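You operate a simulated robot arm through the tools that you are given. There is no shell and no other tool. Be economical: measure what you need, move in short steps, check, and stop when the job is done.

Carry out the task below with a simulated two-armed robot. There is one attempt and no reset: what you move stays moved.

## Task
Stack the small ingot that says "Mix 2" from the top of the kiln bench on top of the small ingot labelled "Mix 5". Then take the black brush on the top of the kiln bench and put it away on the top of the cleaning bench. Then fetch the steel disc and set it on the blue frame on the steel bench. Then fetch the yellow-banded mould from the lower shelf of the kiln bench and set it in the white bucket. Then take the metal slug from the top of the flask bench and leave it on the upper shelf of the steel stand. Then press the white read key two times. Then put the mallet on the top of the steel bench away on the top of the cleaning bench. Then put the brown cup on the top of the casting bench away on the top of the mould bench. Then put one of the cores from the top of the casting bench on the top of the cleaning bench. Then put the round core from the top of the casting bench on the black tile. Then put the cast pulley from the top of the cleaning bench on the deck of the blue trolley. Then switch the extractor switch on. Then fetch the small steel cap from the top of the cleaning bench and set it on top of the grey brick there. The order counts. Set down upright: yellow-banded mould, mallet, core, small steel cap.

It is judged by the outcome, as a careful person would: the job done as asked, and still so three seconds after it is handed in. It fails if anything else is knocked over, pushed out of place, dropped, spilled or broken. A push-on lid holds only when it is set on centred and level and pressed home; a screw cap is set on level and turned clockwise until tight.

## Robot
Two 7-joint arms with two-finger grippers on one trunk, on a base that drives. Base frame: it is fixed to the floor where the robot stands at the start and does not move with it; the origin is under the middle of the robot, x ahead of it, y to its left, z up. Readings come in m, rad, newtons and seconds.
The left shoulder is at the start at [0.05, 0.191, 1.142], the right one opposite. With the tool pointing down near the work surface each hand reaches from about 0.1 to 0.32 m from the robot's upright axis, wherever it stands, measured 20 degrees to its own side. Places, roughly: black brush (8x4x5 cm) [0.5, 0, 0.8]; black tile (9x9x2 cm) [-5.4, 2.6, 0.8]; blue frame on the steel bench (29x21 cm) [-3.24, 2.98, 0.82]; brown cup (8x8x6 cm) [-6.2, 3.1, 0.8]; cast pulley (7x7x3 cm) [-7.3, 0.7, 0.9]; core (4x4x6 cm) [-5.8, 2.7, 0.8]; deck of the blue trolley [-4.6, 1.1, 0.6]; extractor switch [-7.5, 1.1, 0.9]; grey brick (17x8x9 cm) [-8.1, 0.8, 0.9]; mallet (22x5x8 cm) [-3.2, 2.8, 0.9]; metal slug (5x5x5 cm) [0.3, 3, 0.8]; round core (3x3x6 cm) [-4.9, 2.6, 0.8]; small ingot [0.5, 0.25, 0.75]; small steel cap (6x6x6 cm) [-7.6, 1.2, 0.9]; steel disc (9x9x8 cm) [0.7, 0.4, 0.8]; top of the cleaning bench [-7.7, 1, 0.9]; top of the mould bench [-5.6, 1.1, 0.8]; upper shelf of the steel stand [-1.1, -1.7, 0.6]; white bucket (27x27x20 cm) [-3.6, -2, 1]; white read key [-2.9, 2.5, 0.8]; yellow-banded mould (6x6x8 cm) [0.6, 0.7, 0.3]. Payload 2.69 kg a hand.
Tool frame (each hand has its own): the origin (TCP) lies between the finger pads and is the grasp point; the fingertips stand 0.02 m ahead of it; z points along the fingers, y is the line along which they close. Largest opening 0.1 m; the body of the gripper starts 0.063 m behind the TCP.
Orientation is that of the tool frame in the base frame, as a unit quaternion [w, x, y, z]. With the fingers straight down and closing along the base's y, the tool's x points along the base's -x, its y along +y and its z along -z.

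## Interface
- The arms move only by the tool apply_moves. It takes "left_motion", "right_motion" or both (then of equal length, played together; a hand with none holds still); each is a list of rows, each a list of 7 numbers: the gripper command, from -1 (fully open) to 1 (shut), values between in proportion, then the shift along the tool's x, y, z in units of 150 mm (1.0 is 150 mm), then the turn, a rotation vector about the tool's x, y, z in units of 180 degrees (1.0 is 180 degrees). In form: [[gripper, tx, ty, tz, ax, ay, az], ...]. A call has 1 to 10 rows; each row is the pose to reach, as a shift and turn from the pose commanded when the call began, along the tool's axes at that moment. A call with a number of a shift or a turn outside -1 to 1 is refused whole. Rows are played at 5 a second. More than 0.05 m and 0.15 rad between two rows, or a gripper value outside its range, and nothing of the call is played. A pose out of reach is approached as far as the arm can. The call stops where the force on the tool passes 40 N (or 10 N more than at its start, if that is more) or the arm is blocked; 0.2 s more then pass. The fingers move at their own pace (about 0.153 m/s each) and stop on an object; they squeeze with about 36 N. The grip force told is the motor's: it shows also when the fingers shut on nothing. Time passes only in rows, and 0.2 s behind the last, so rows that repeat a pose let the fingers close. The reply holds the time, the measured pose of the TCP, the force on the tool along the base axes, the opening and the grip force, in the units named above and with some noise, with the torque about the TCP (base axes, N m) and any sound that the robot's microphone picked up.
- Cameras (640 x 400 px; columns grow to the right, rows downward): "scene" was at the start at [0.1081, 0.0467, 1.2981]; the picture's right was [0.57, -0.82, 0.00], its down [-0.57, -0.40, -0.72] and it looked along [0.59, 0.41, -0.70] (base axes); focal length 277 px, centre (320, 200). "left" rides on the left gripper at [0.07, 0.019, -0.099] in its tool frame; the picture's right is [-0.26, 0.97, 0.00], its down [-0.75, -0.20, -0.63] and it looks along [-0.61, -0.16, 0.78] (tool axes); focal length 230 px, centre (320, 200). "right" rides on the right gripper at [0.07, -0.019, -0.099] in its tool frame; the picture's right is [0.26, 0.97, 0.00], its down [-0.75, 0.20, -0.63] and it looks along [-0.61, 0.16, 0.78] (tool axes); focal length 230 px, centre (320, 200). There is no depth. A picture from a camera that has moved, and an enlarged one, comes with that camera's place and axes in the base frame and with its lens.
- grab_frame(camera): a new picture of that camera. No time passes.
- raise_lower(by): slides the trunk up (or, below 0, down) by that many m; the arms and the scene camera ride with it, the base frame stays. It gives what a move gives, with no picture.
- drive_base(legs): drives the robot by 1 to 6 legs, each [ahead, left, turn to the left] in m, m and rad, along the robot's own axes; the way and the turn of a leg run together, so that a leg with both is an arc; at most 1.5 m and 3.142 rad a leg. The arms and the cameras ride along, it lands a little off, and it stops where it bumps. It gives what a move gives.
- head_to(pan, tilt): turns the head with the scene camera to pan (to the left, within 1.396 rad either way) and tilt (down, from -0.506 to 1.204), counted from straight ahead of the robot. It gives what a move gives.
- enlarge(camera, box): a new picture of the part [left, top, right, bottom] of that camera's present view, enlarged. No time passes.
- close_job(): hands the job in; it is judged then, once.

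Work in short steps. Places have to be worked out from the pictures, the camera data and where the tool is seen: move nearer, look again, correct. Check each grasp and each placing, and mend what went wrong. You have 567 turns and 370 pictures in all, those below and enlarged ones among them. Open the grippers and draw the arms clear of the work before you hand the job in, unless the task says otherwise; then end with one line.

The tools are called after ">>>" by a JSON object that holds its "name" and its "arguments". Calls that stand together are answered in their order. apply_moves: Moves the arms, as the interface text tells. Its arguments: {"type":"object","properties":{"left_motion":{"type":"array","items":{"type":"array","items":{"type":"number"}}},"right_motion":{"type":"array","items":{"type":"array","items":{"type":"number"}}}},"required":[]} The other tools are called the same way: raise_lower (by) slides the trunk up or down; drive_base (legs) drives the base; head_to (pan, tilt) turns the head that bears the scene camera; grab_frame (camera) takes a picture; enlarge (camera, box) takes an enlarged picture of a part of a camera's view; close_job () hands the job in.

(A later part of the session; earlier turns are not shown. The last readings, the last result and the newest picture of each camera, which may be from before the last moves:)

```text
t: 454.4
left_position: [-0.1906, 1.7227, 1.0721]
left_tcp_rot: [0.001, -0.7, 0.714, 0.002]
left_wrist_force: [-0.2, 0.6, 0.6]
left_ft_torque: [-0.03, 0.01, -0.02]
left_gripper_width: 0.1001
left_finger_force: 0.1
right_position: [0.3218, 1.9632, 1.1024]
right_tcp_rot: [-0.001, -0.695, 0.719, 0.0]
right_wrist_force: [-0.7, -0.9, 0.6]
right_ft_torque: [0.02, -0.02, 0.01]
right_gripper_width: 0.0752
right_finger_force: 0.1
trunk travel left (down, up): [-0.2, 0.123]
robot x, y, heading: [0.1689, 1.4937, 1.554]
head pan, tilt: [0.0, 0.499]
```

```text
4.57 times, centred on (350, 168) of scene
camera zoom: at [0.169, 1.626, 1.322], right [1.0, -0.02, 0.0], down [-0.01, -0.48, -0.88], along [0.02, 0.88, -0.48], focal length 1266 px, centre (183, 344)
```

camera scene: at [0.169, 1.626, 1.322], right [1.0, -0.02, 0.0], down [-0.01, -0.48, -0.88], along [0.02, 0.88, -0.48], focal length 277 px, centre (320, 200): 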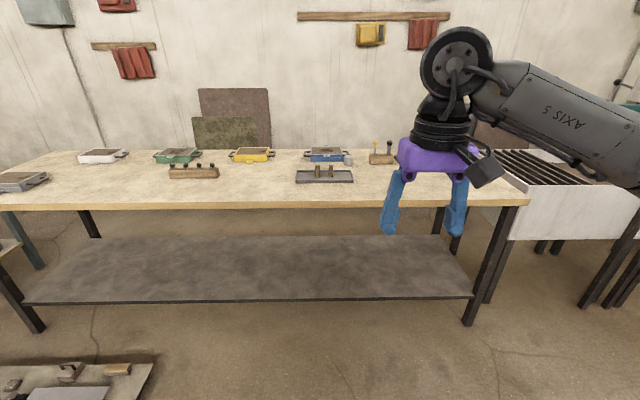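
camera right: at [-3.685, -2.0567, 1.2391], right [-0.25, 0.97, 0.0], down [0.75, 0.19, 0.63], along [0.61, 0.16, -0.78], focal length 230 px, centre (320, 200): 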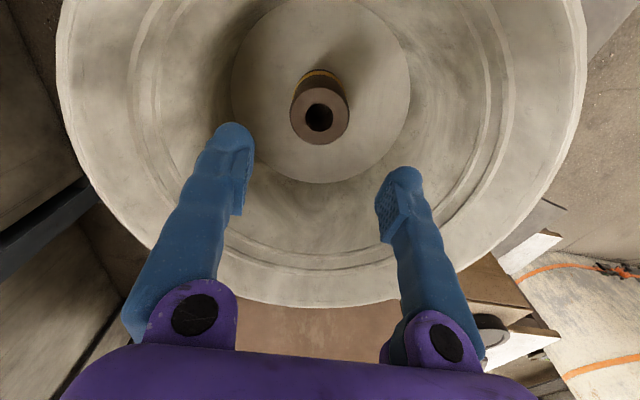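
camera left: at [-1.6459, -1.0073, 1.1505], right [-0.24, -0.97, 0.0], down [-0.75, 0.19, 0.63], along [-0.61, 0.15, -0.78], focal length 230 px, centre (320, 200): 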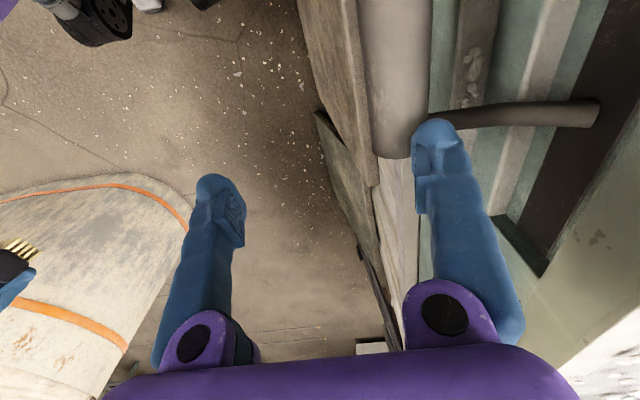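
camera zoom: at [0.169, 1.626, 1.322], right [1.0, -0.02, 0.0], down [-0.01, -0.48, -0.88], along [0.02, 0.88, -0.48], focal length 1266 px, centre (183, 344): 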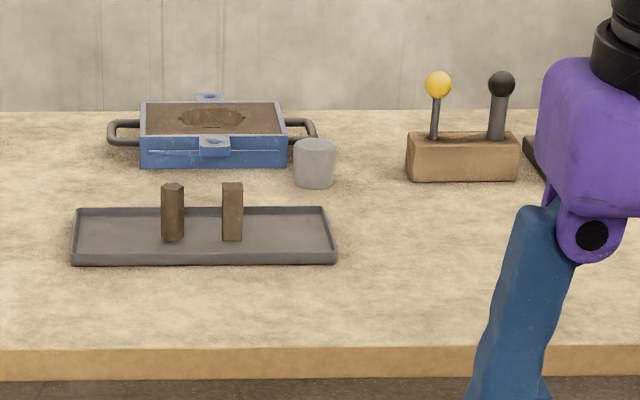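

The slug (≈5 cm) is at about (0.346, 2.985), just in front-right of the blue flask, behind a tray. I lower the trunk 0.16 and tilt the tool 45°.

>>> {"name": "raise_lower", "arguments": {"by": -0.16}}

>>> {"name": "apply_moves", "arguments": {"right_motion": [[-1, 0, 0, -0.1, 0, -0.042, 0], [-1, 0, 0, -0.2, 0, -0.084, 0], [-1, 0, 0, -0.3, 0, -0.126, 0], [-1, 0, 0, -0.4, 0, -0.168, 0], [-1, 0, 0, -0.4, 0, -0.21, 0], [-1, 0, 0, -0.4, 0, -0.25, 0], [-1, 0, 0, -0.4, 0, -0.25, 0]]}}

>>> {"name": "grab_frame", "arguments": {"camera": "right"}}

```text
t: 456.3
left_position: [-0.1902, 1.7225, 0.9124]
left_tcp_rot: [0.001, -0.7, 0.714, 0.001]
left_wrist_force: [0.1, 0.2, 0.2]
left_ft_torque: [-0.01, -0.01, 0.02]
left_gripper_width: 0.1001
left_finger_force: 0.0
right_position: [0.3227, 1.9633, 0.9434]
right_tcp_rot: [0.0, -0.695, 0.719, 0.0]
right_wrist_force: [0.1, -0.4, 0.0]
right_ft_torque: [0.01, -0.01, -0.02]
right_gripper_width: 0.075
right_finger_force: 0.0
trunk travel left (down, up): [-0.04, 0.283]
robot x, y, heading: [0.17, 1.4966, 1.547]
head pan, tilt: [0.0, 0.499]
```

```text
t: 457.9
left_position: [-0.1887, 1.7231, 0.9132]
left_tcp_rot: [0.0, -0.7, 0.714, 0.002]
left_wrist_force: [-0.6, -0.3, -0.4]
left_ft_torque: [0.0, 0.0, -0.01]
left_gripper_width: 0.1002
left_finger_force: 0.1
right_position: [0.3211, 1.9629, 1.0027]
right_tcp_rot: [0.274, -0.643, 0.664, 0.267]
right_wrist_force: [-0.4, -0.2, 0.4]
right_ft_torque: [0.04, -0.01, 0.01]
right_gripper_width: 0.1001
right_finger_force: 0.1
trunk travel left (down, up): [-0.04, 0.283]
robot x, y, heading: [0.1674, 1.4924, 1.555]
head pan, tilt: [0.0, 0.499]
```

```text
244 pictures are left
camera right: at [0.3357, 1.8432, 1.0241], right [-0.97, -0.15, -0.18], down [-0.2, 0.09, 0.98], along [-0.13, 0.98, -0.12], focal length 230 px, centre (320, 200)
```

right: 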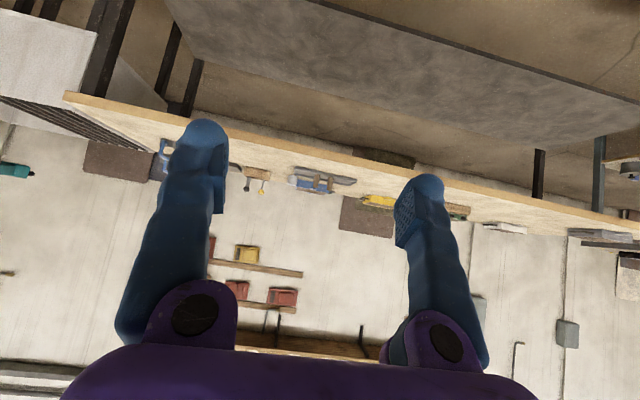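

Drive 0.70 m toward the bench with the hand at z=1.0.

>>> {"name": "drive_base", "arguments": {"legs": [[0.68, -0.03, 0.016]]}}

>>> {"name": "head_to", "arguments": {"pan": -0.1, "tilt": 0.45}}

>>> {"name": "grab_frame", "arguments": {"camera": "scene"}}

>>> {"name": "grab_frame", "arguments": {"camera": "right"}}

```text
t: 461.7
left_position: [-0.1625, 2.4158, 0.9122]
left_tcp_rot: [0.001, 0.71, -0.704, -0.001]
left_wrist_force: [0.3, 0.0, 0.4]
left_ft_torque: [0.01, 0.0, -0.02]
left_gripper_width: 0.1
left_finger_force: 0.0
right_position: [0.3421, 2.6696, 1.0031]
right_tcp_rot: [0.27, -0.652, 0.655, 0.27]
right_wrist_force: [0.4, 0.1, -0.4]
right_ft_torque: [-0.01, 0.05, 0.0]
right_gripper_width: 0.0999
right_finger_force: 0.1
trunk travel left (down, up): [-0.04, 0.283]
robot x, y, heading: [0.1997, 2.1972, 1.577]
head pan, tilt: [0.0, 0.499]
```

```text
t: 462.4
left_position: [-0.1621, 2.4139, 0.9129]
left_tcp_rot: [-0.001, 0.709, -0.705, -0.003]
left_wrist_force: [0.7, 0.0, -0.5]
left_ft_torque: [0.02, -0.04, 0.03]
left_gripper_width: 0.1
left_finger_force: 0.0
right_position: [0.343, 2.6693, 1.0044]
right_tcp_rot: [0.27, -0.652, 0.654, 0.271]
right_wrist_force: [0.2, -0.2, 0.1]
right_ft_torque: [0.01, 0.0, -0.03]
right_gripper_width: 0.1001
right_finger_force: 0.0
trunk travel left (down, up): [-0.04, 0.283]
robot x, y, heading: [0.1997, 2.1981, 1.582]
head pan, tilt: [-0.099, 0.45]
```

```text
243 pictures are left
camera scene: at [0.2085, 2.3288, 1.1665], right [1.0, -0.09, 0.0], down [-0.04, -0.43, -0.9], along [0.08, 0.9, -0.44], focal length 277 px, centre (320, 200)
```

scene: 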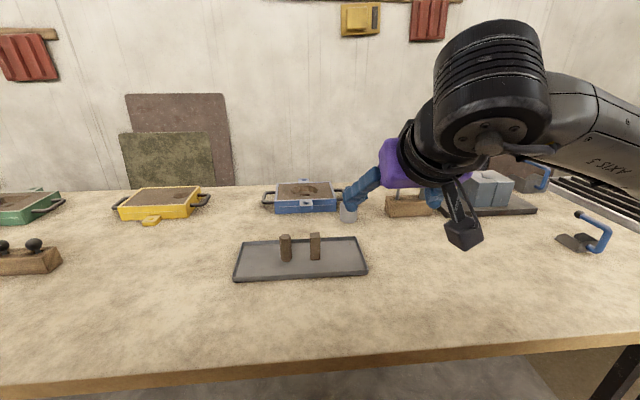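

```text
242 pictures are left
camera right: at [0.3598, 2.5503, 1.0242], right [-0.97, -0.18, -0.18], down [-0.2, 0.09, 0.98], along [-0.16, 0.98, -0.12], focal length 230 px, centre (320, 200)
```

right: 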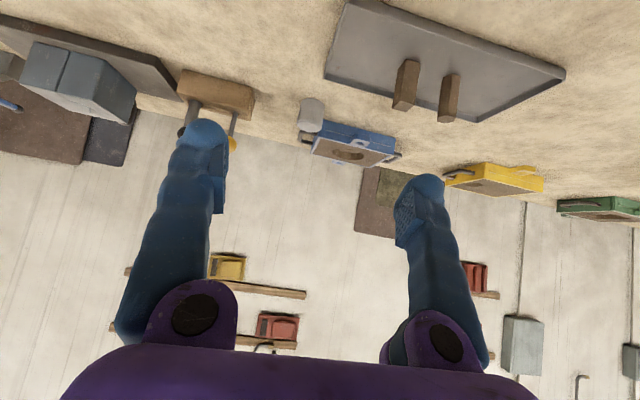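

Triangulated: slug ≈(0.338, 2.945, 0.828). I approach along the tool axis to a stand-off.

>>> {"name": "apply_moves", "arguments": {"right_motion": [[-1, -0.12, 0.01, 0.24, 0, 0, 0], [-1, -0.24, 0.02, 0.48, 0, 0, 0], [-1, -0.36, 0.03, 0.72, 0, 0, 0], [-1, -0.47, 0.033, 0.98, 0, 0, 0], [-1, -0.47, 0.033, 0.98, 0, 0, 0]]}}

>>> {"name": "grab_frame", "arguments": {"camera": "right"}}

>>> {"name": "grab_frame", "arguments": {"camera": "scene"}}

```text
t: 463.6
left_position: [-0.1623, 2.4153, 0.9138]
left_tcp_rot: [-0.001, 0.71, -0.704, -0.002]
left_wrist_force: [0.0, -0.8, -0.6]
left_ft_torque: [-0.04, -0.01, -0.02]
left_gripper_width: 0.1001
left_finger_force: 0.0
right_position: [0.3354, 2.8225, 0.9501]
right_tcp_rot: [0.269, -0.652, 0.655, 0.27]
right_wrist_force: [0.0, -0.1, 0.1]
right_ft_torque: [-0.02, 0.0, 0.01]
right_gripper_width: 0.0999
right_finger_force: 0.1
trunk travel left (down, up): [-0.04, 0.283]
robot x, y, heading: [0.1995, 2.2001, 1.582]
head pan, tilt: [-0.099, 0.45]
```

```text
241 pictures are left
camera right: at [0.3534, 2.7036, 0.9717], right [-0.97, -0.18, -0.18], down [-0.2, 0.09, 0.98], along [-0.16, 0.98, -0.12], focal length 230 px, centre (320, 200)
```

right: 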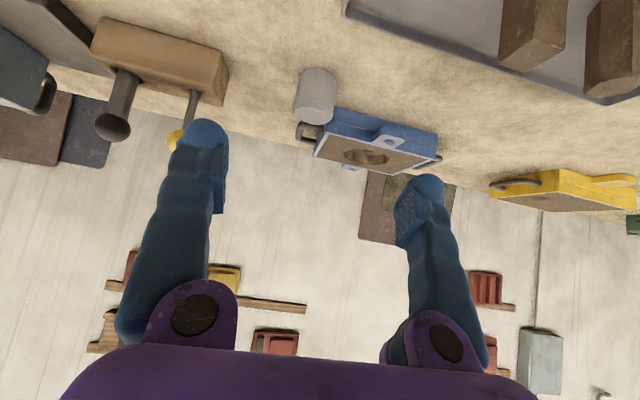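

```text
240 pictures are left
camera scene: at [0.2086, 2.3288, 1.1665], right [1.0, -0.09, 0.0], down [-0.04, -0.43, -0.9], along [0.08, 0.9, -0.44], focal length 277 px, centre (320, 200)
```

scene: 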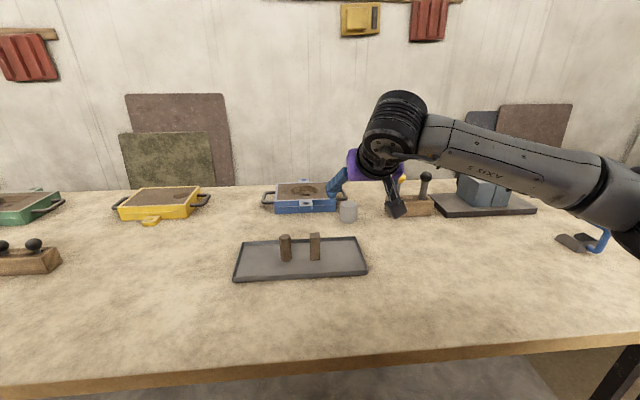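

Slug at (0.340, 2.953, 0.824); flask front is at y≈3.04, so the fingers fit. Advance most of the way.

>>> {"name": "apply_moves", "arguments": {"right_motion": [[-1, -0.005, -0.01, 0.25, 0, 0, 0], [-1, -0.01, -0.02, 0.5, 0, 0, 0], [-1, -0.015, -0.03, 0.75, 0, 0, 0], [-1, -0.015, -0.03, 0.75, 0, 0, 0]]}}

>>> {"name": "grab_frame", "arguments": {"camera": "right"}}

>>> {"name": "enlarge", "arguments": {"camera": "scene", "box": [220, 140, 460, 290]}}

```text
t: 464.6
left_position: [-0.1616, 2.4157, 0.9137]
left_tcp_rot: [0.0, 0.709, -0.705, -0.002]
left_wrist_force: [-0.4, 0.4, 0.5]
left_ft_torque: [0.0, -0.02, 0.02]
left_gripper_width: 0.0998
left_finger_force: 0.0
right_position: [0.3432, 2.9032, 0.874]
right_tcp_rot: [0.27, -0.653, 0.654, 0.27]
right_wrist_force: [1.1, -0.2, -0.3]
right_ft_torque: [0.0, 0.02, 0.0]
right_gripper_width: 0.1
right_finger_force: 0.1
trunk travel left (down, up): [-0.04, 0.283]
robot x, y, heading: [0.2011, 2.1969, 1.579]
head pan, tilt: [-0.099, 0.45]
```

```text
239 pictures are left
camera right: at [0.3601, 2.7837, 0.8945], right [-0.97, -0.18, -0.18], down [-0.2, 0.09, 0.98], along [-0.16, 0.98, -0.12], focal length 230 px, centre (320, 200)
```

right: 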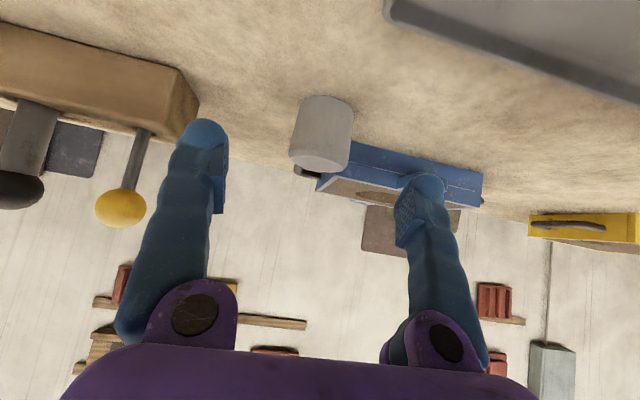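

```text
2.67 times, centred on (340, 215) of scene
camera zoom: at [0.2086, 2.3288, 1.1665], right [1.0, -0.09, 0.0], down [-0.04, -0.43, -0.9], along [0.08, 0.9, -0.44], focal length 738 px, centre (267, 160)
```

zoom: 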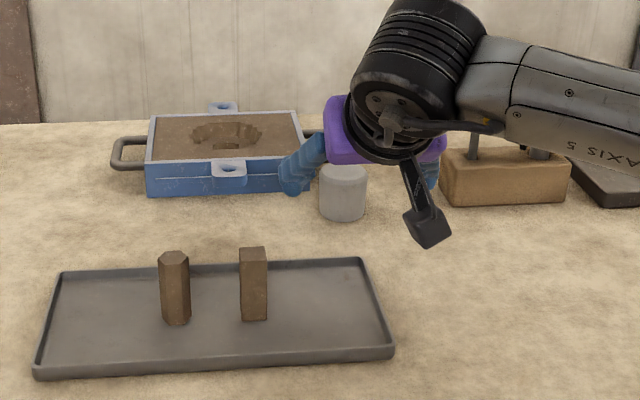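

On line. Advance the last 6 cm and close.

>>> {"name": "apply_moves", "arguments": {"right_motion": [[-1, 0, 0.01, 0.2, 0, 0, 0], [-1, 0, 0.013, 0.4, 0, 0, 0], [-1, 0, 0.013, 0.41, 0, 0, 0]]}}

>>> {"name": "grab_frame", "arguments": {"camera": "right"}}

```text
t: 465.4
left_position: [-0.1627, 2.4146, 0.9126]
left_tcp_rot: [0.0, 0.71, -0.704, -0.002]
left_wrist_force: [0.4, -1.0, -0.8]
left_ft_torque: [0.0, -0.01, 0.02]
left_gripper_width: 0.0999
left_finger_force: 0.0
right_position: [0.3395, 2.9478, 0.8259]
right_tcp_rot: [0.27, -0.652, 0.655, 0.269]
right_wrist_force: [-0.2, 0.0, -0.1]
right_ft_torque: [-0.01, 0.01, 0.02]
right_gripper_width: 0.0999
right_finger_force: 0.1
trunk travel left (down, up): [-0.04, 0.283]
robot x, y, heading: [0.203, 2.2014, 1.575]
head pan, tilt: [-0.099, 0.45]
```

```text
237 pictures are left
camera right: at [0.3572, 2.828, 0.8473], right [-0.97, -0.18, -0.18], down [-0.2, 0.09, 0.98], along [-0.16, 0.98, -0.12], focal length 230 px, centre (320, 200)
```

right: 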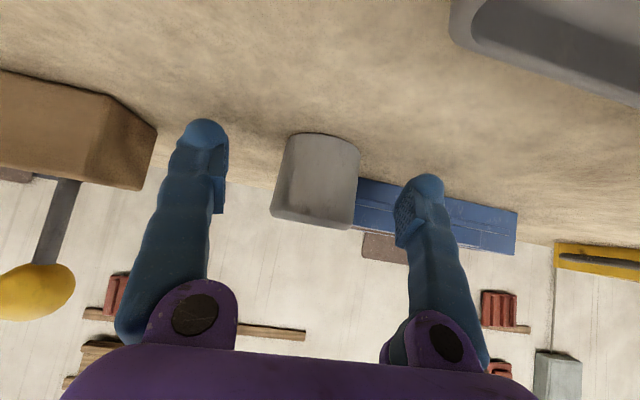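

>>> {"name": "apply_moves", "arguments": {"right_motion": [[0, 0, 0, 0, 0, 0, 0], [1, 0, 0, 0, 0, 0, 0], [1, 0, 0, 0, 0, 0, 0], [1, 0, 0, 0, 0, 0, 0]]}}

>>> {"name": "apply_moves", "arguments": {"right_motion": [[1, -0.1, 0, -0.1, 0, 0, 0], [1, -0.3, 0, -0.3, 0, 0, 0], [1, -0.45, 0, -0.5, 0, 0, 0], [1, -0.45, 0, -0.8, 0, 0, 0]]}}

>>> {"name": "grab_frame", "arguments": {"camera": "right"}}

```text
t: 466.4
left_position: [-0.1633, 2.4145, 0.9136]
left_tcp_rot: [0.0, 0.71, -0.704, -0.002]
left_wrist_force: [0.7, 0.0, 0.8]
left_ft_torque: [0.0, -0.01, -0.02]
left_gripper_width: 0.1001
left_finger_force: 0.2
right_position: [0.3411, 2.9472, 0.8249]
right_tcp_rot: [0.27, -0.652, 0.655, 0.27]
right_wrist_force: [-1.0, 0.6, 0.8]
right_ft_torque: [0.02, -0.01, 0.01]
right_gripper_width: 0.0444
right_finger_force: 36.7
trunk travel left (down, up): [-0.04, 0.283]
robot x, y, heading: [0.2028, 2.1983, 1.579]
head pan, tilt: [-0.099, 0.45]
```

```text
t: 467.4
left_position: [-0.1626, 2.4149, 0.9126]
left_tcp_rot: [0.0, 0.71, -0.704, -0.001]
left_wrist_force: [0.5, 0.3, -0.4]
left_ft_torque: [0.02, 0.02, 0.01]
left_gripper_width: 0.0999
left_finger_force: 0.0
right_position: [0.341, 2.9096, 0.9594]
right_tcp_rot: [0.269, -0.652, 0.655, 0.27]
right_wrist_force: [-0.5, 0.7, -2.5]
right_ft_torque: [-0.02, 0.02, 0.0]
right_gripper_width: 0.0443
right_finger_force: 35.7
trunk travel left (down, up): [-0.04, 0.283]
robot x, y, heading: [0.1983, 2.1984, 1.585]
head pan, tilt: [-0.099, 0.45]
```

```text
236 pictures are left
camera right: at [0.3588, 2.7904, 0.9815], right [-0.97, -0.18, -0.18], down [-0.2, 0.09, 0.98], along [-0.16, 0.98, -0.12], focal length 230 px, centre (320, 200)
```

right: 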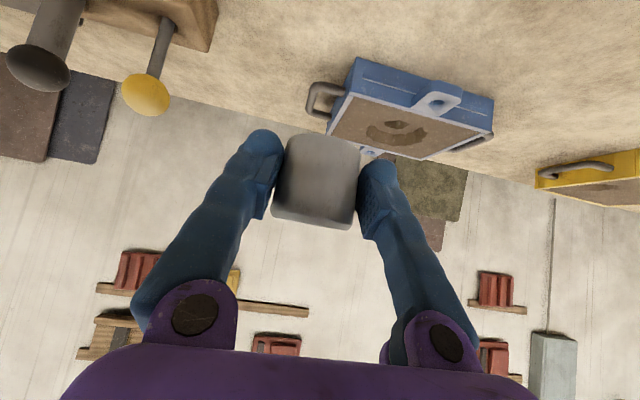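

Slug held. Pull the hand back, then back off from the bench.

>>> {"name": "apply_moves", "arguments": {"right_motion": [[1, 0.2, 0, -0.2, 0, 0, 0], [1, 0.42, 0, -0.42, 0, 0, 0], [1, 0.64, 0, -0.64, 0, 0, 0], [1, 0.85, 0, -0.88, 0, 0, 0]]}}

>>> {"name": "drive_base", "arguments": {"legs": [[-0.7, 0, 0]]}}

>>> {"name": "raise_lower", "arguments": {"by": 0.16}}

```text
t: 468.4
left_position: [-0.1611, 2.4146, 0.9137]
left_tcp_rot: [-0.001, 0.71, -0.704, -0.002]
left_wrist_force: [0.1, 0.8, 0.3]
left_ft_torque: [-0.01, 0.0, 0.02]
left_gripper_width: 0.1
left_finger_force: 0.0
right_position: [0.34, 2.7269, 0.9588]
right_tcp_rot: [0.271, -0.651, 0.655, 0.271]
right_wrist_force: [0.2, 0.4, -1.3]
right_ft_torque: [-0.01, 0.01, -0.01]
right_gripper_width: 0.0442
right_finger_force: 35.7
trunk travel left (down, up): [-0.04, 0.283]
robot x, y, heading: [0.1988, 2.1949, 1.576]
head pan, tilt: [-0.099, 0.45]
```

```text
t: 472.2
left_position: [-0.1564, 1.714, 0.9118]
left_tcp_rot: [0.001, -0.707, 0.707, 0.002]
left_wrist_force: [-0.6, 0.5, -0.6]
left_ft_torque: [-0.01, -0.04, 0.02]
left_gripper_width: 0.1
left_finger_force: 0.0
right_position: [0.3478, 2.0238, 0.9595]
right_tcp_rot: [0.271, -0.65, 0.657, 0.269]
right_wrist_force: [0.0, 0.1, -1.7]
right_ft_torque: [-0.03, 0.03, 0.01]
right_gripper_width: 0.0442
right_finger_force: 35.8
trunk travel left (down, up): [-0.04, 0.283]
robot x, y, heading: [0.2068, 1.4964, 1.571]
head pan, tilt: [-0.099, 0.45]
```

```text
t: 474.1
left_position: [-0.1564, 1.7142, 1.0726]
left_tcp_rot: [0.001, 0.707, -0.707, -0.001]
left_wrist_force: [-0.8, 0.0, 0.0]
left_ft_torque: [0.04, 0.0, 0.02]
left_gripper_width: 0.1001
left_finger_force: 0.1
right_position: [0.3475, 2.0236, 1.1185]
right_tcp_rot: [0.272, -0.65, 0.657, 0.269]
right_wrist_force: [0.2, 0.0, -1.6]
right_ft_torque: [0.02, 0.01, -0.05]
right_gripper_width: 0.0443
right_finger_force: 35.8
trunk travel left (down, up): [-0.2, 0.123]
robot x, y, heading: [0.2064, 1.4917, 1.577]
head pan, tilt: [-0.099, 0.45]
```

>>> {"name": "drive_base", "arguments": {"legs": [[-0.1, 0.95, 0], [-1.2, 0, 0], [0, 0, 3.13]]}}

>>> {"name": "head_to", "arguments": {"pan": 0.2, "tilt": 0.5}}

>>> {"name": "grab_frame", "arguments": {"camera": "scene"}}

```text
t: 496.0
left_position: [-0.4415, -0.075, 1.0724]
left_tcp_rot: [0.0, 0.716, 0.698, 0.0]
left_wrist_force: [1.0, 0.5, -0.2]
left_ft_torque: [-0.01, 0.03, 0.0]
left_gripper_width: 0.0999
left_finger_force: 0.3
right_position: [-0.9554, -0.3713, 1.119]
right_tcp_rot: [0.266, 0.666, 0.641, -0.275]
right_wrist_force: [-0.4, -0.1, -1.5]
right_ft_torque: [0.04, -0.03, -0.02]
right_gripper_width: 0.0439
right_finger_force: 35.9
trunk travel left (down, up): [-0.2, 0.123]
robot x, y, heading: [-0.801, 0.1552, -1.601]
head pan, tilt: [-0.099, 0.45]
```

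```text
t: 496.8
left_position: [-0.4429, -0.0753, 1.0725]
left_tcp_rot: [0.002, 0.717, 0.697, -0.001]
left_wrist_force: [-0.6, -0.9, 0.4]
left_ft_torque: [-0.02, 0.05, -0.01]
left_gripper_width: 0.0999
left_finger_force: 0.0
right_position: [-0.9566, -0.3704, 1.1194]
right_tcp_rot: [0.265, 0.667, 0.64, -0.275]
right_wrist_force: [-1.5, 0.4, -2.4]
right_ft_torque: [0.02, -0.02, 0.0]
right_gripper_width: 0.0439
right_finger_force: 36.0
trunk travel left (down, up): [-0.2, 0.123]
robot x, y, heading: [-0.7955, 0.1505, -1.596]
head pan, tilt: [0.201, 0.499]
```

```text
235 pictures are left
camera scene: at [-0.7812, 0.025, 1.322], right [-0.98, -0.17, 0.0], down [-0.08, 0.47, -0.88], along [0.15, -0.86, -0.48], focal length 277 px, centre (320, 200)
```

scene: 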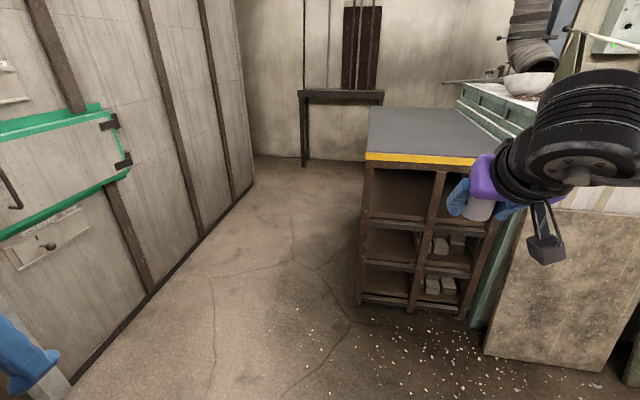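

The stand with a grey top and open compartments must be the steel stand. Enlarge it.

>>> {"name": "enlarge", "arguments": {"camera": "scene", "box": [340, 90, 520, 330]}}

```text
1.67 times, centred on (430, 210) of scene
camera zoom: at [-0.7812, 0.025, 1.322], right [-0.98, -0.17, 0.0], down [-0.08, 0.47, -0.88], along [0.15, -0.86, -0.48], focal length 462 px, centre (137, 183)
```

zoom: 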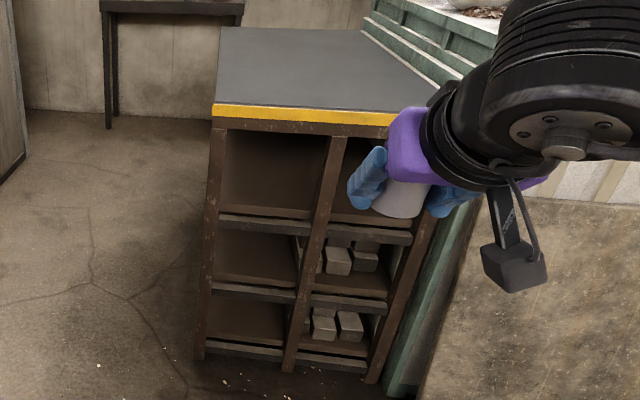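

The upper shelf floor is at z≈0.61 (openings to 0.90), front y≈−1.13; the left opening (x −1.08…−0.83) is straight ahead of my right hand. I lower trunk and hand.

>>> {"name": "raise_lower", "arguments": {"by": -0.2}}

>>> {"name": "apply_moves", "arguments": {"right_motion": [[1, 0.22, 0, 0.22, 0, 0, 0], [1, 0.44, 0, 0.44, 0, 0, 0], [1, 0.6, 0, 0.6, 0, 0, 0]]}}

>>> {"name": "apply_moves", "arguments": {"right_motion": [[1, 0.22, 0, 0.22, 0, 0, 0], [1, 0.44, 0, 0.44, 0, 0, 0], [1, 0.54, 0, 0.54, 0, 0, 0], [1, 0.54, 0, 0.54, 0, 0, 0]]}}

>>> {"name": "drive_base", "arguments": {"legs": [[0.6, 0, 0.025]]}}

>>> {"name": "grab_frame", "arguments": {"camera": "scene"}}

>>> {"name": "grab_frame", "arguments": {"camera": "right"}}

```text
t: 499.0
left_position: [-0.4436, -0.075, 0.8736]
left_tcp_rot: [0.002, 0.717, 0.697, -0.001]
left_wrist_force: [-0.6, -0.2, 0.9]
left_ft_torque: [-0.04, 0.01, -0.01]
left_gripper_width: 0.0998
left_finger_force: 0.1
right_position: [-0.9558, -0.371, 0.9195]
right_tcp_rot: [0.265, 0.666, 0.64, -0.275]
right_wrist_force: [-0.5, -0.1, -1.6]
right_ft_torque: [0.07, 0.01, -0.04]
right_gripper_width: 0.0442
right_finger_force: 36.2
trunk travel left (down, up): [0.0, 0.323]
robot x, y, heading: [-0.7964, 0.157, -1.593]
head pan, tilt: [0.201, 0.499]
```

```text
t: 499.8
left_position: [-0.4427, -0.0765, 0.8729]
left_tcp_rot: [0.001, 0.717, 0.697, 0.001]
left_wrist_force: [-0.7, -1.0, 0.2]
left_ft_torque: [-0.02, 0.02, -0.02]
left_gripper_width: 0.1001
left_finger_force: 0.1
right_position: [-0.9557, -0.3686, 0.7904]
right_tcp_rot: [0.265, 0.666, 0.64, -0.276]
right_wrist_force: [0.9, 0.7, -1.6]
right_ft_torque: [0.02, -0.03, 0.0]
right_gripper_width: 0.0438
right_finger_force: 36.3
trunk travel left (down, up): [0.0, 0.323]
robot x, y, heading: [-0.7961, 0.154, -1.593]
head pan, tilt: [0.201, 0.499]
```

```text
t: 500.8
left_position: [-0.4431, -0.0748, 0.8716]
left_tcp_rot: [0.001, 0.717, 0.697, 0.0]
left_wrist_force: [-0.1, -0.6, -0.1]
left_ft_torque: [0.0, -0.02, 0.01]
left_gripper_width: 0.1
left_finger_force: 0.0
right_position: [-0.9553, -0.3705, 0.6755]
right_tcp_rot: [0.267, 0.666, 0.64, -0.275]
right_wrist_force: [-1.1, 1.2, -2.2]
right_ft_torque: [0.04, -0.01, 0.03]
right_gripper_width: 0.0439
right_finger_force: 35.6
trunk travel left (down, up): [0.0, 0.323]
robot x, y, heading: [-0.7931, 0.1546, -1.593]
head pan, tilt: [0.201, 0.499]
```

```text
t: 504.2
left_position: [-0.4406, -0.6618, 0.8729]
left_tcp_rot: [0.001, 0.705, 0.709, 0.0]
left_wrist_force: [-0.2, 0.7, -0.6]
left_ft_torque: [-0.03, -0.01, -0.01]
left_gripper_width: 0.0999
left_finger_force: 0.0
right_position: [-0.9413, -0.9768, 0.6755]
right_tcp_rot: [0.269, 0.655, 0.652, -0.27]
right_wrist_force: [-1.0, -0.1, -2.2]
right_ft_torque: [0.03, -0.01, 0.0]
right_gripper_width: 0.044
right_finger_force: 36.6
trunk travel left (down, up): [0.0, 0.323]
robot x, y, heading: [-0.8003, -0.4448, -1.564]
head pan, tilt: [0.201, 0.499]
```

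```text
233 pictures are left
camera scene: at [-0.7818, -0.5733, 1.122], right [-0.98, -0.21, 0.0], down [-0.1, 0.47, -0.88], along [0.18, -0.86, -0.48], focal length 277 px, centre (320, 200)
```

scene: 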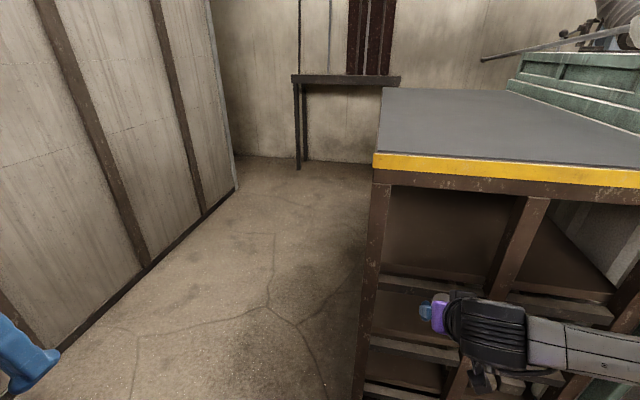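

```text
232 pictures are left
camera right: at [-0.9608, -0.857, 0.6968], right [0.97, 0.18, -0.18], down [0.2, -0.09, 0.98], along [0.16, -0.98, -0.12], focal length 230 px, centre (320, 200)
```

right: 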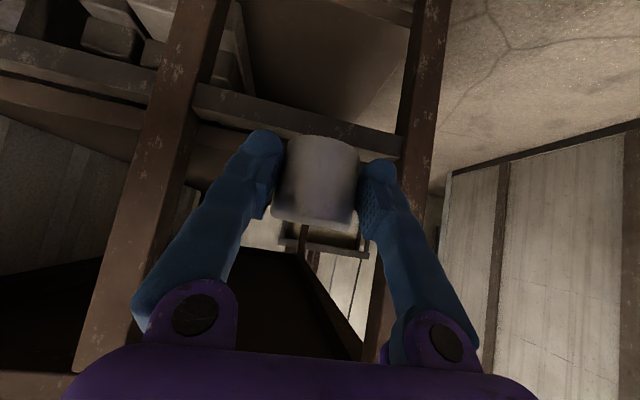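

Aligned (opening −1.07…−0.826, lip z≈0.60). Drive 0.22 m in.

>>> {"name": "drive_base", "arguments": {"legs": [[0.225, 0.0, 0]]}}

>>> {"name": "grab_frame", "arguments": {"camera": "right"}}

>>> {"name": "grab_frame", "arguments": {"camera": "scene"}}

```text
t: 505.9
left_position: [-0.4348, -0.8853, 0.8717]
left_tcp_rot: [0.001, 0.701, 0.714, 0.0]
left_wrist_force: [-0.3, -0.2, 0.1]
left_ft_torque: [-0.01, -0.04, -0.01]
left_gripper_width: 0.1
left_finger_force: 0.0
right_position: [-0.9354, -1.203, 0.6748]
right_tcp_rot: [0.271, 0.653, 0.654, -0.269]
right_wrist_force: [-0.3, 0.0, -2.0]
right_ft_torque: [0.03, 0.0, 0.01]
right_gripper_width: 0.044
right_finger_force: 35.6
trunk travel left (down, up): [0.0, 0.323]
robot x, y, heading: [-0.7977, -0.6696, -1.557]
head pan, tilt: [0.201, 0.499]
```

```text
231 pictures are left
camera right: at [-0.9539, -1.0846, 0.6968], right [0.97, 0.19, -0.18], down [0.2, -0.09, 0.98], along [0.17, -0.98, -0.12], focal length 230 px, centre (320, 200)
```

right: 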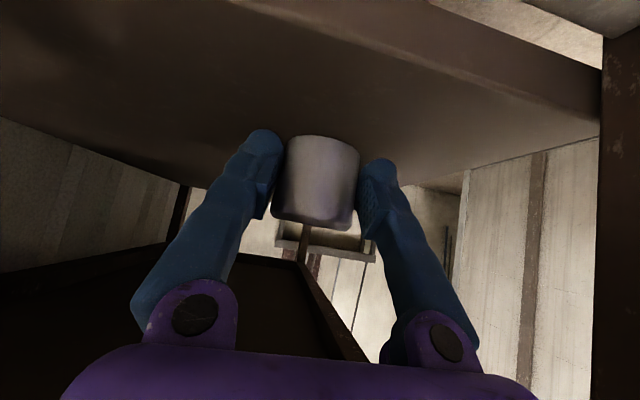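

```text
230 pictures are left
camera scene: at [-0.7776, -0.7993, 1.1219], right [-0.98, -0.22, 0.0], down [-0.1, 0.47, -0.88], along [0.19, -0.86, -0.48], focal length 277 px, centre (320, 200)
```

scene: 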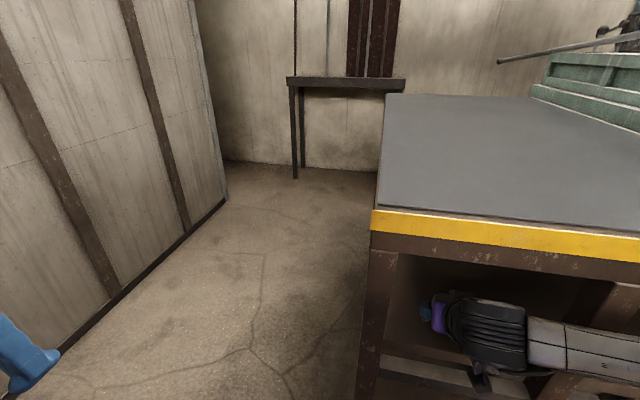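

Inside above the shelf board. Lower in steps to contact.

>>> {"name": "apply_moves", "arguments": {"right_motion": [[1, 0.07, 0, 0.07, 0, 0, 0], [1, 0.13, 0, 0.13, 0, 0, 0], [1, 0.16, 0, 0.16, 0, 0, 0], [1, 0.18, 0, 0.18, 0, 0, 0], [1, 0.18, 0, 0.18, 0, 0, 0]]}}

>>> {"name": "grab_frame", "arguments": {"camera": "right"}}

```text
t: 507.1
left_position: [-0.435, -0.8837, 0.8738]
left_tcp_rot: [0.002, 0.701, 0.713, -0.001]
left_wrist_force: [0.1, -0.4, -0.9]
left_ft_torque: [0.01, 0.02, -0.01]
left_gripper_width: 0.1002
left_finger_force: 0.0
right_position: [-0.9341, -1.2046, 0.6423]
right_tcp_rot: [0.274, 0.651, 0.654, -0.271]
right_wrist_force: [-5.6, -3.3, 27.1]
right_ft_torque: [-0.41, 0.18, -0.13]
right_gripper_width: 0.0438
right_finger_force: 35.4
trunk travel left (down, up): [0.0, 0.323]
robot x, y, heading: [-0.7968, -0.6714, -1.552]
head pan, tilt: [0.201, 0.499]
```

```text
229 pictures are left
camera right: at [-0.9538, -1.0854, 0.662], right [0.97, 0.18, -0.18], down [0.2, -0.08, 0.98], along [0.17, -0.98, -0.11], focal length 230 px, centre (320, 200)
```

right: 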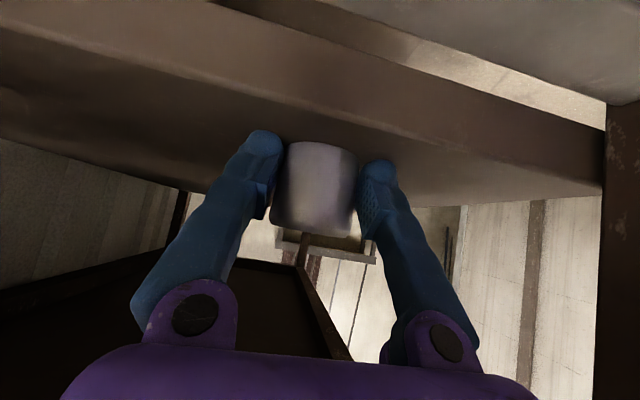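

Contact (27 N). Ease, open, and withdraw by pulling back along the tool axis.

>>> {"name": "apply_moves", "arguments": {"right_motion": [[1, -0.012, 0, -0.012, 0, 0, 0], [0.5, -0.012, 0, -0.012, 0, 0, 0], [-0.2, -0.012, 0, -0.012, 0, 0, 0], [-0.2, -0.012, 0, -0.012, 0, 0, 0], [-0.2, -0.012, 0, -0.2, 0, 0, 0], [-0.2, -0.012, 0, -0.45, 0, 0, 0]]}}

>>> {"name": "drive_base", "arguments": {"legs": [[-0.25, 0, 0]]}}

>>> {"name": "grab_frame", "arguments": {"camera": "right"}}

```text
t: 508.5
left_position: [-0.435, -0.8853, 0.8725]
left_tcp_rot: [0.002, 0.702, 0.712, -0.001]
left_wrist_force: [-0.4, -0.1, -0.6]
left_ft_torque: [0.01, -0.03, -0.01]
left_gripper_width: 0.1
left_finger_force: 0.1
right_position: [-0.9341, -1.1551, 0.6865]
right_tcp_rot: [0.269, 0.653, 0.655, -0.268]
right_wrist_force: [1.0, 0.5, -0.2]
right_ft_torque: [0.0, 0.0, 0.0]
right_gripper_width: 0.0598
right_finger_force: 0.1
trunk travel left (down, up): [0.0, 0.323]
robot x, y, heading: [-0.7979, -0.6688, -1.553]
head pan, tilt: [0.201, 0.499]
```

```text
t: 510.3
left_position: [-0.4397, -0.6368, 0.8732]
left_tcp_rot: [0.003, 0.701, 0.713, 0.0]
left_wrist_force: [0.1, 0.1, -0.2]
left_ft_torque: [-0.01, 0.02, -0.02]
left_gripper_width: 0.1001
left_finger_force: 0.1
right_position: [-0.9377, -0.9073, 0.6858]
right_tcp_rot: [0.27, 0.652, 0.655, -0.269]
right_wrist_force: [-0.2, 0.8, 0.2]
right_ft_torque: [0.01, 0.0, 0.01]
right_gripper_width: 0.0601
right_finger_force: 0.0
trunk travel left (down, up): [0.0, 0.323]
robot x, y, heading: [-0.806, -0.4246, -1.553]
head pan, tilt: [0.201, 0.499]
```

```text
228 pictures are left
camera right: at [-0.9583, -0.7892, 0.7084], right [0.97, 0.19, -0.18], down [0.2, -0.09, 0.98], along [0.17, -0.98, -0.12], focal length 230 px, centre (320, 200)
```

right: 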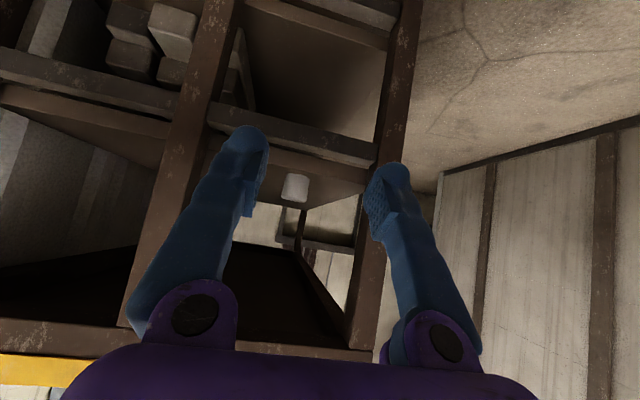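

The slug stands on the upper shelf. Next the read key: raise the trunk, back off, and return to the steel bench facing −x through the known corridor.

>>> {"name": "raise_lower", "arguments": {"by": 0.2}}

>>> {"name": "apply_moves", "arguments": {"right_motion": [[0.5, 0.05, 0, -0.05, 0, 0.042, 0], [1, 0.1, 0, -0.1, 0, 0.084, 0], [1, 0.1, 0, -0.15, 0, 0.126, 0], [1, 0.1, 0, -0.2, 0, 0.168, 0], [1, 0.1, 0, -0.25, 0, 0.21, 0], [1, 0.1, 0, -0.3, 0, 0.25, 0], [1, 0.1, 0, -0.3, 0, 0.25, 0]]}}

>>> {"name": "drive_base", "arguments": {"legs": [[-0.5, 0, 0], [0, 0, -1.589], [0, -1.35, 0]]}}

```text
t: 512.5
left_position: [-0.4389, -0.637, 1.0728]
left_tcp_rot: [0.002, 0.701, 0.713, -0.001]
left_wrist_force: [-0.1, 0.2, 0.0]
left_ft_torque: [0.0, 0.0, 0.0]
left_gripper_width: 0.1002
left_finger_force: 0.2
right_position: [-0.9382, -0.9085, 0.8866]
right_tcp_rot: [0.272, 0.651, 0.656, -0.268]
right_wrist_force: [0.2, -0.3, 0.3]
right_ft_torque: [0.01, -0.02, -0.03]
right_gripper_width: 0.06
right_finger_force: 0.1
trunk travel left (down, up): [-0.2, 0.123]
robot x, y, heading: [-0.8014, -0.4232, -1.549]
head pan, tilt: [0.201, 0.499]
```

```text
t: 514.1
left_position: [-0.4395, -0.6368, 1.0718]
left_tcp_rot: [0.002, 0.701, 0.713, 0.001]
left_wrist_force: [1.0, 0.1, -0.1]
left_ft_torque: [0.02, -0.01, -0.02]
left_gripper_width: 0.0999
left_finger_force: 0.0
right_position: [-0.9372, -0.8661, 0.9091]
right_tcp_rot: [0.0, 0.705, 0.709, 0.002]
right_wrist_force: [-0.8, -0.1, 0.1]
right_ft_torque: [-0.02, -0.01, 0.03]
right_gripper_width: 0.0001
right_finger_force: 29.8
trunk travel left (down, up): [-0.2, 0.123]
robot x, y, heading: [-0.8046, -0.4213, -1.552]
head pan, tilt: [0.201, 0.499]
```

```text
t: 532.5
left_position: [-1.0146, 1.0705, 1.0739]
left_tcp_rot: [0.001, 1.0, -0.017, -0.002]
left_wrist_force: [-0.2, 0.6, -0.6]
left_ft_torque: [0.0, 0.0, 0.01]
left_gripper_width: 0.0998
left_finger_force: 0.2
right_position: [-1.2188, 1.5807, 0.9086]
right_tcp_rot: [0.0, 1.0, -0.022, 0.001]
right_wrist_force: [0.6, -0.6, 0.3]
right_ft_torque: [0.0, -0.01, 0.0]
right_gripper_width: 0.0
right_finger_force: 29.2
trunk travel left (down, up): [-0.2, 0.123]
robot x, y, heading: [-0.7832, 1.4229, 3.111]
head pan, tilt: [0.201, 0.499]
```

>>> {"name": "drive_base", "arguments": {"legs": [[0, 0, 0.03], [0.56, 0, 0], [0.62, -0.43, 0], [0.9, 0, 0]]}}

```text
t: 544.5
left_position: [-3.1087, 1.4746, 1.0727]
left_tcp_rot: [0.001, 1.0, 0.0, -0.001]
left_wrist_force: [0.4, -0.4, 0.2]
left_ft_torque: [0.0, 0.01, 0.02]
left_gripper_width: 0.1001
left_finger_force: 0.2
right_position: [-3.3302, 1.977, 0.907]
right_tcp_rot: [0.001, 1.0, -0.006, 0.002]
right_wrist_force: [-0.2, 0.0, 0.5]
right_ft_torque: [-0.01, -0.04, 0.01]
right_gripper_width: 0.0001
right_finger_force: 29.6
trunk travel left (down, up): [-0.2, 0.123]
robot x, y, heading: [-2.8861, 1.8352, -3.139]
head pan, tilt: [0.201, 0.499]
```

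>>> {"name": "drive_base", "arguments": {"legs": [[0, 0, -1.573], [0.0, 0.15, 0]]}}

>>> {"name": "head_to", "arguments": {"pan": 0.0, "tilt": 0.75}}

>>> {"name": "grab_frame", "arguments": {"camera": "scene"}}

```text
t: 550.3
left_position: [-3.3911, 2.0713, 1.0717]
left_tcp_rot: [0.001, -0.694, 0.72, 0.002]
left_wrist_force: [0.1, -0.1, -0.3]
left_ft_torque: [0.04, -0.01, 0.01]
left_gripper_width: 0.0998
left_finger_force: 0.0
right_position: [-2.8802, 2.2744, 0.9088]
right_tcp_rot: [-0.002, -0.69, 0.724, 0.0]
right_wrist_force: [0.1, 0.3, 0.0]
right_ft_torque: [-0.01, 0.02, -0.01]
right_gripper_width: 0.0
right_finger_force: 29.6
trunk travel left (down, up): [-0.2, 0.123]
robot x, y, heading: [-3.0382, 1.8398, 1.538]
head pan, tilt: [0.201, 0.499]
```

```text
t: 551.1
left_position: [-3.39, 2.072, 1.0733]
left_tcp_rot: [0.0, -0.694, 0.72, 0.002]
left_wrist_force: [-0.2, 0.6, -0.4]
left_ft_torque: [0.01, -0.01, -0.01]
left_gripper_width: 0.0998
left_finger_force: 0.1
right_position: [-2.88, 2.2747, 0.9091]
right_tcp_rot: [-0.001, -0.689, 0.724, 0.0]
right_wrist_force: [0.0, -0.8, 0.2]
right_ft_torque: [-0.01, 0.0, 0.03]
right_gripper_width: 0.0
right_finger_force: 29.3
trunk travel left (down, up): [-0.2, 0.123]
robot x, y, heading: [-3.0374, 1.8394, 1.535]
head pan, tilt: [0.0, 0.75]
```

```text
227 pictures are left
camera scene: at [-3.0336, 1.9619, 1.3001], right [1.0, -0.03, 0.0], down [-0.02, -0.68, -0.73], along [0.03, 0.73, -0.68], focal length 277 px, centre (320, 200)
```

scene: 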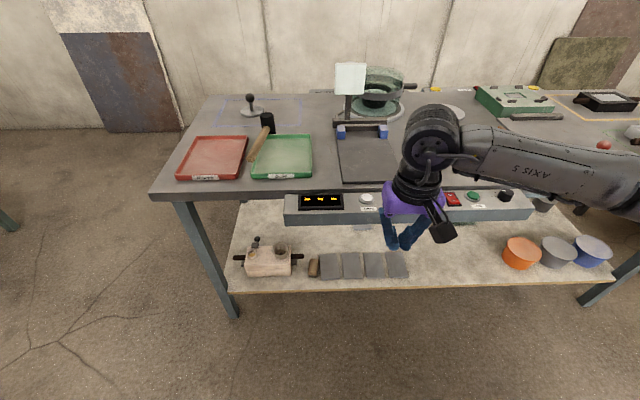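

>>> {"name": "enlarge", "arguments": {"camera": "scene", "box": [270, 150, 430, 250]}}

>>> {"name": "grab_frame", "arguments": {"camera": "right"}}

```text
4.00 times, centred on (350, 200) of scene
camera zoom: at [-3.0336, 1.9619, 1.3001], right [1.0, -0.03, 0.0], down [-0.02, -0.68, -0.73], along [0.03, 0.73, -0.68], focal length 1108 px, centre (200, 200)
```

zoom: 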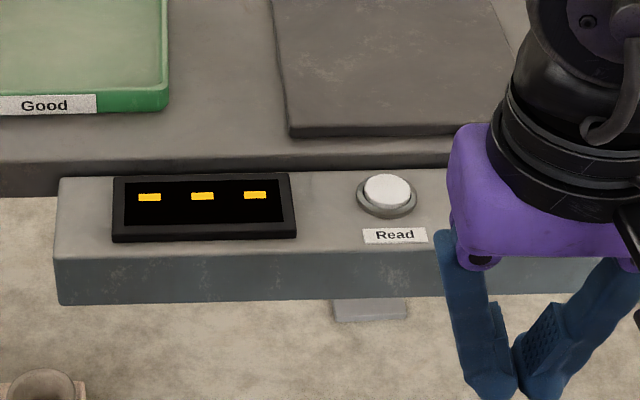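

```text
225 pictures are left
camera right: at [-2.8655, 2.2041, 1.0083], right [-0.98, -0.21, 0.0], down [-0.16, 0.76, 0.63], along [-0.13, 0.61, -0.78], focal length 230 px, centre (320, 200)
```

right: 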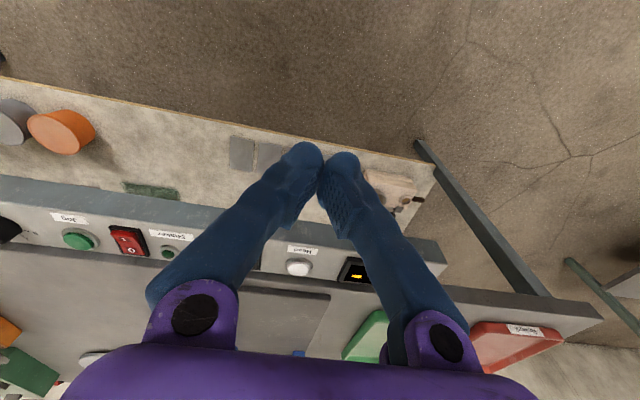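

Button top is at about (−2.892, 2.502, 0.80). I drive 0.16 forward while correcting heading.

>>> {"name": "drive_base", "arguments": {"legs": [[0.16, 0, 0.036]]}}

>>> {"name": "grab_frame", "arguments": {"camera": "right"}}

>>> {"name": "enlarge", "arguments": {"camera": "scene", "box": [270, 170, 430, 270]}}

```text
t: 552.5
left_position: [-3.3938, 2.222, 1.0735]
left_tcp_rot: [0.0, -0.705, 0.709, 0.001]
left_wrist_force: [0.6, -0.2, -0.4]
left_ft_torque: [-0.03, -0.01, -0.02]
left_gripper_width: 0.1001
left_finger_force: 0.1
right_position: [-2.8908, 2.4391, 0.9079]
right_tcp_rot: [-0.001, -0.701, 0.713, -0.001]
right_wrist_force: [0.5, 0.1, 0.1]
right_ft_torque: [-0.04, 0.03, -0.03]
right_gripper_width: 0.0001
right_finger_force: 29.8
trunk travel left (down, up): [-0.2, 0.123]
robot x, y, heading: [-3.0331, 1.9951, 1.568]
head pan, tilt: [0.0, 0.75]
```

```text
224 pictures are left
camera right: at [-2.8739, 2.3696, 1.008], right [-0.97, -0.24, 0.0], down [-0.19, 0.76, 0.63], along [-0.15, 0.61, -0.78], focal length 230 px, centre (320, 200)
```

right: 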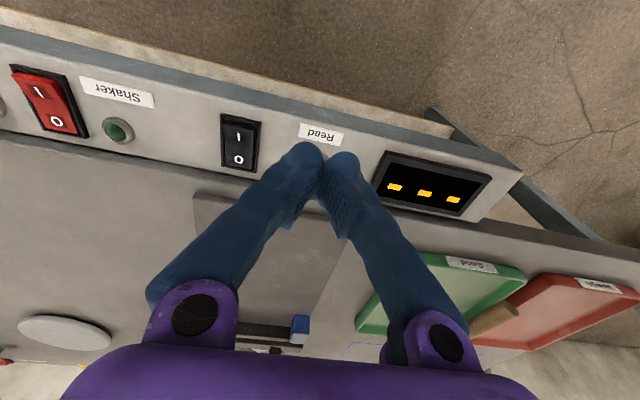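

```text
4.00 times, centred on (350, 220) of scene
camera zoom: at [-3.0344, 2.1225, 1.2999], right [1.0, 0.0, 0.0], down [0.0, -0.68, -0.73], along [0.0, 0.73, -0.68], focal length 1108 px, centre (200, 120)
```

zoom: 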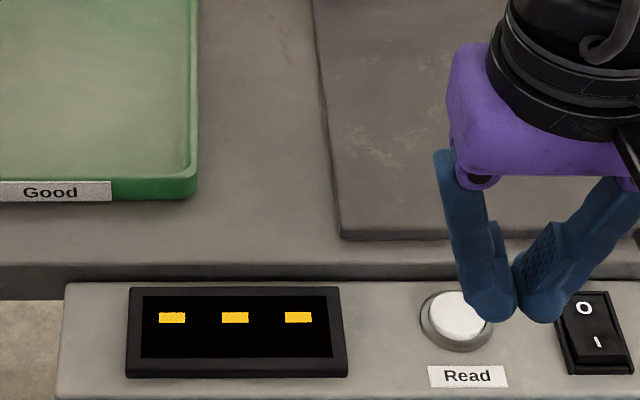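

Button confirmed at (−2.890, 2.500). Move above it and down to ~1.5 cm over it.

>>> {"name": "apply_moves", "arguments": {"right_motion": [[1, -0.2, 0, 0, 0, 0, 0], [1, -0.41, 0, 0.1, 0, 0, 0], [1, -0.41, 0, 0.3, 0, 0, 0], [1, -0.41, 0, 0.46, 0, 0, 0], [1, -0.41, 0, 0.46, 0, 0, 0]]}}

>>> {"name": "grab_frame", "arguments": {"camera": "right"}}

>>> {"name": "enlarge", "arguments": {"camera": "scene", "box": [270, 170, 430, 270]}}

```text
t: 553.7
left_position: [-3.3941, 2.221, 1.0724]
left_tcp_rot: [0.001, -0.705, 0.709, 0.002]
left_wrist_force: [0.5, -1.0, -0.3]
left_ft_torque: [-0.03, 0.03, 0.01]
left_gripper_width: 0.1
left_finger_force: 0.1
right_position: [-2.8902, 2.501, 0.8412]
right_tcp_rot: [-0.001, -0.702, 0.712, 0.0]
right_wrist_force: [0.1, -0.5, 0.1]
right_ft_torque: [0.0, -0.02, -0.01]
right_gripper_width: 0.0
right_finger_force: 29.3
trunk travel left (down, up): [-0.2, 0.123]
robot x, y, heading: [-3.0341, 2.0004, 1.568]
head pan, tilt: [0.0, 0.75]
```

```text
222 pictures are left
camera right: at [-2.8739, 2.4306, 0.9396], right [-0.97, -0.24, 0.0], down [-0.19, 0.75, 0.63], along [-0.15, 0.61, -0.78], focal length 230 px, centre (320, 200)
```

right: 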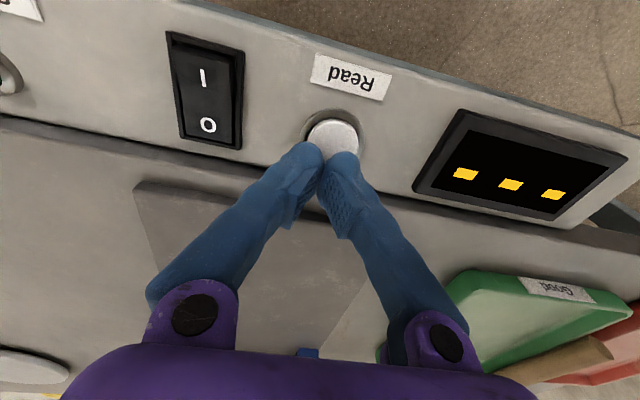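

```text
4.00 times, centred on (350, 220) of scene
camera zoom: at [-3.0344, 2.1215, 1.3001], right [1.0, 0.0, 0.0], down [0.0, -0.68, -0.73], along [0.0, 0.73, -0.68], focal length 1108 px, centre (200, 120)
```

zoom: 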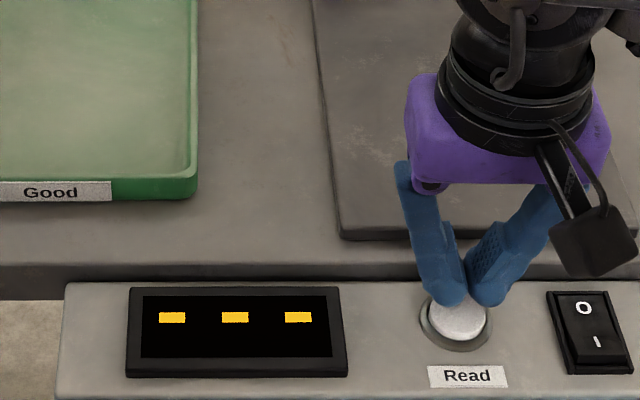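

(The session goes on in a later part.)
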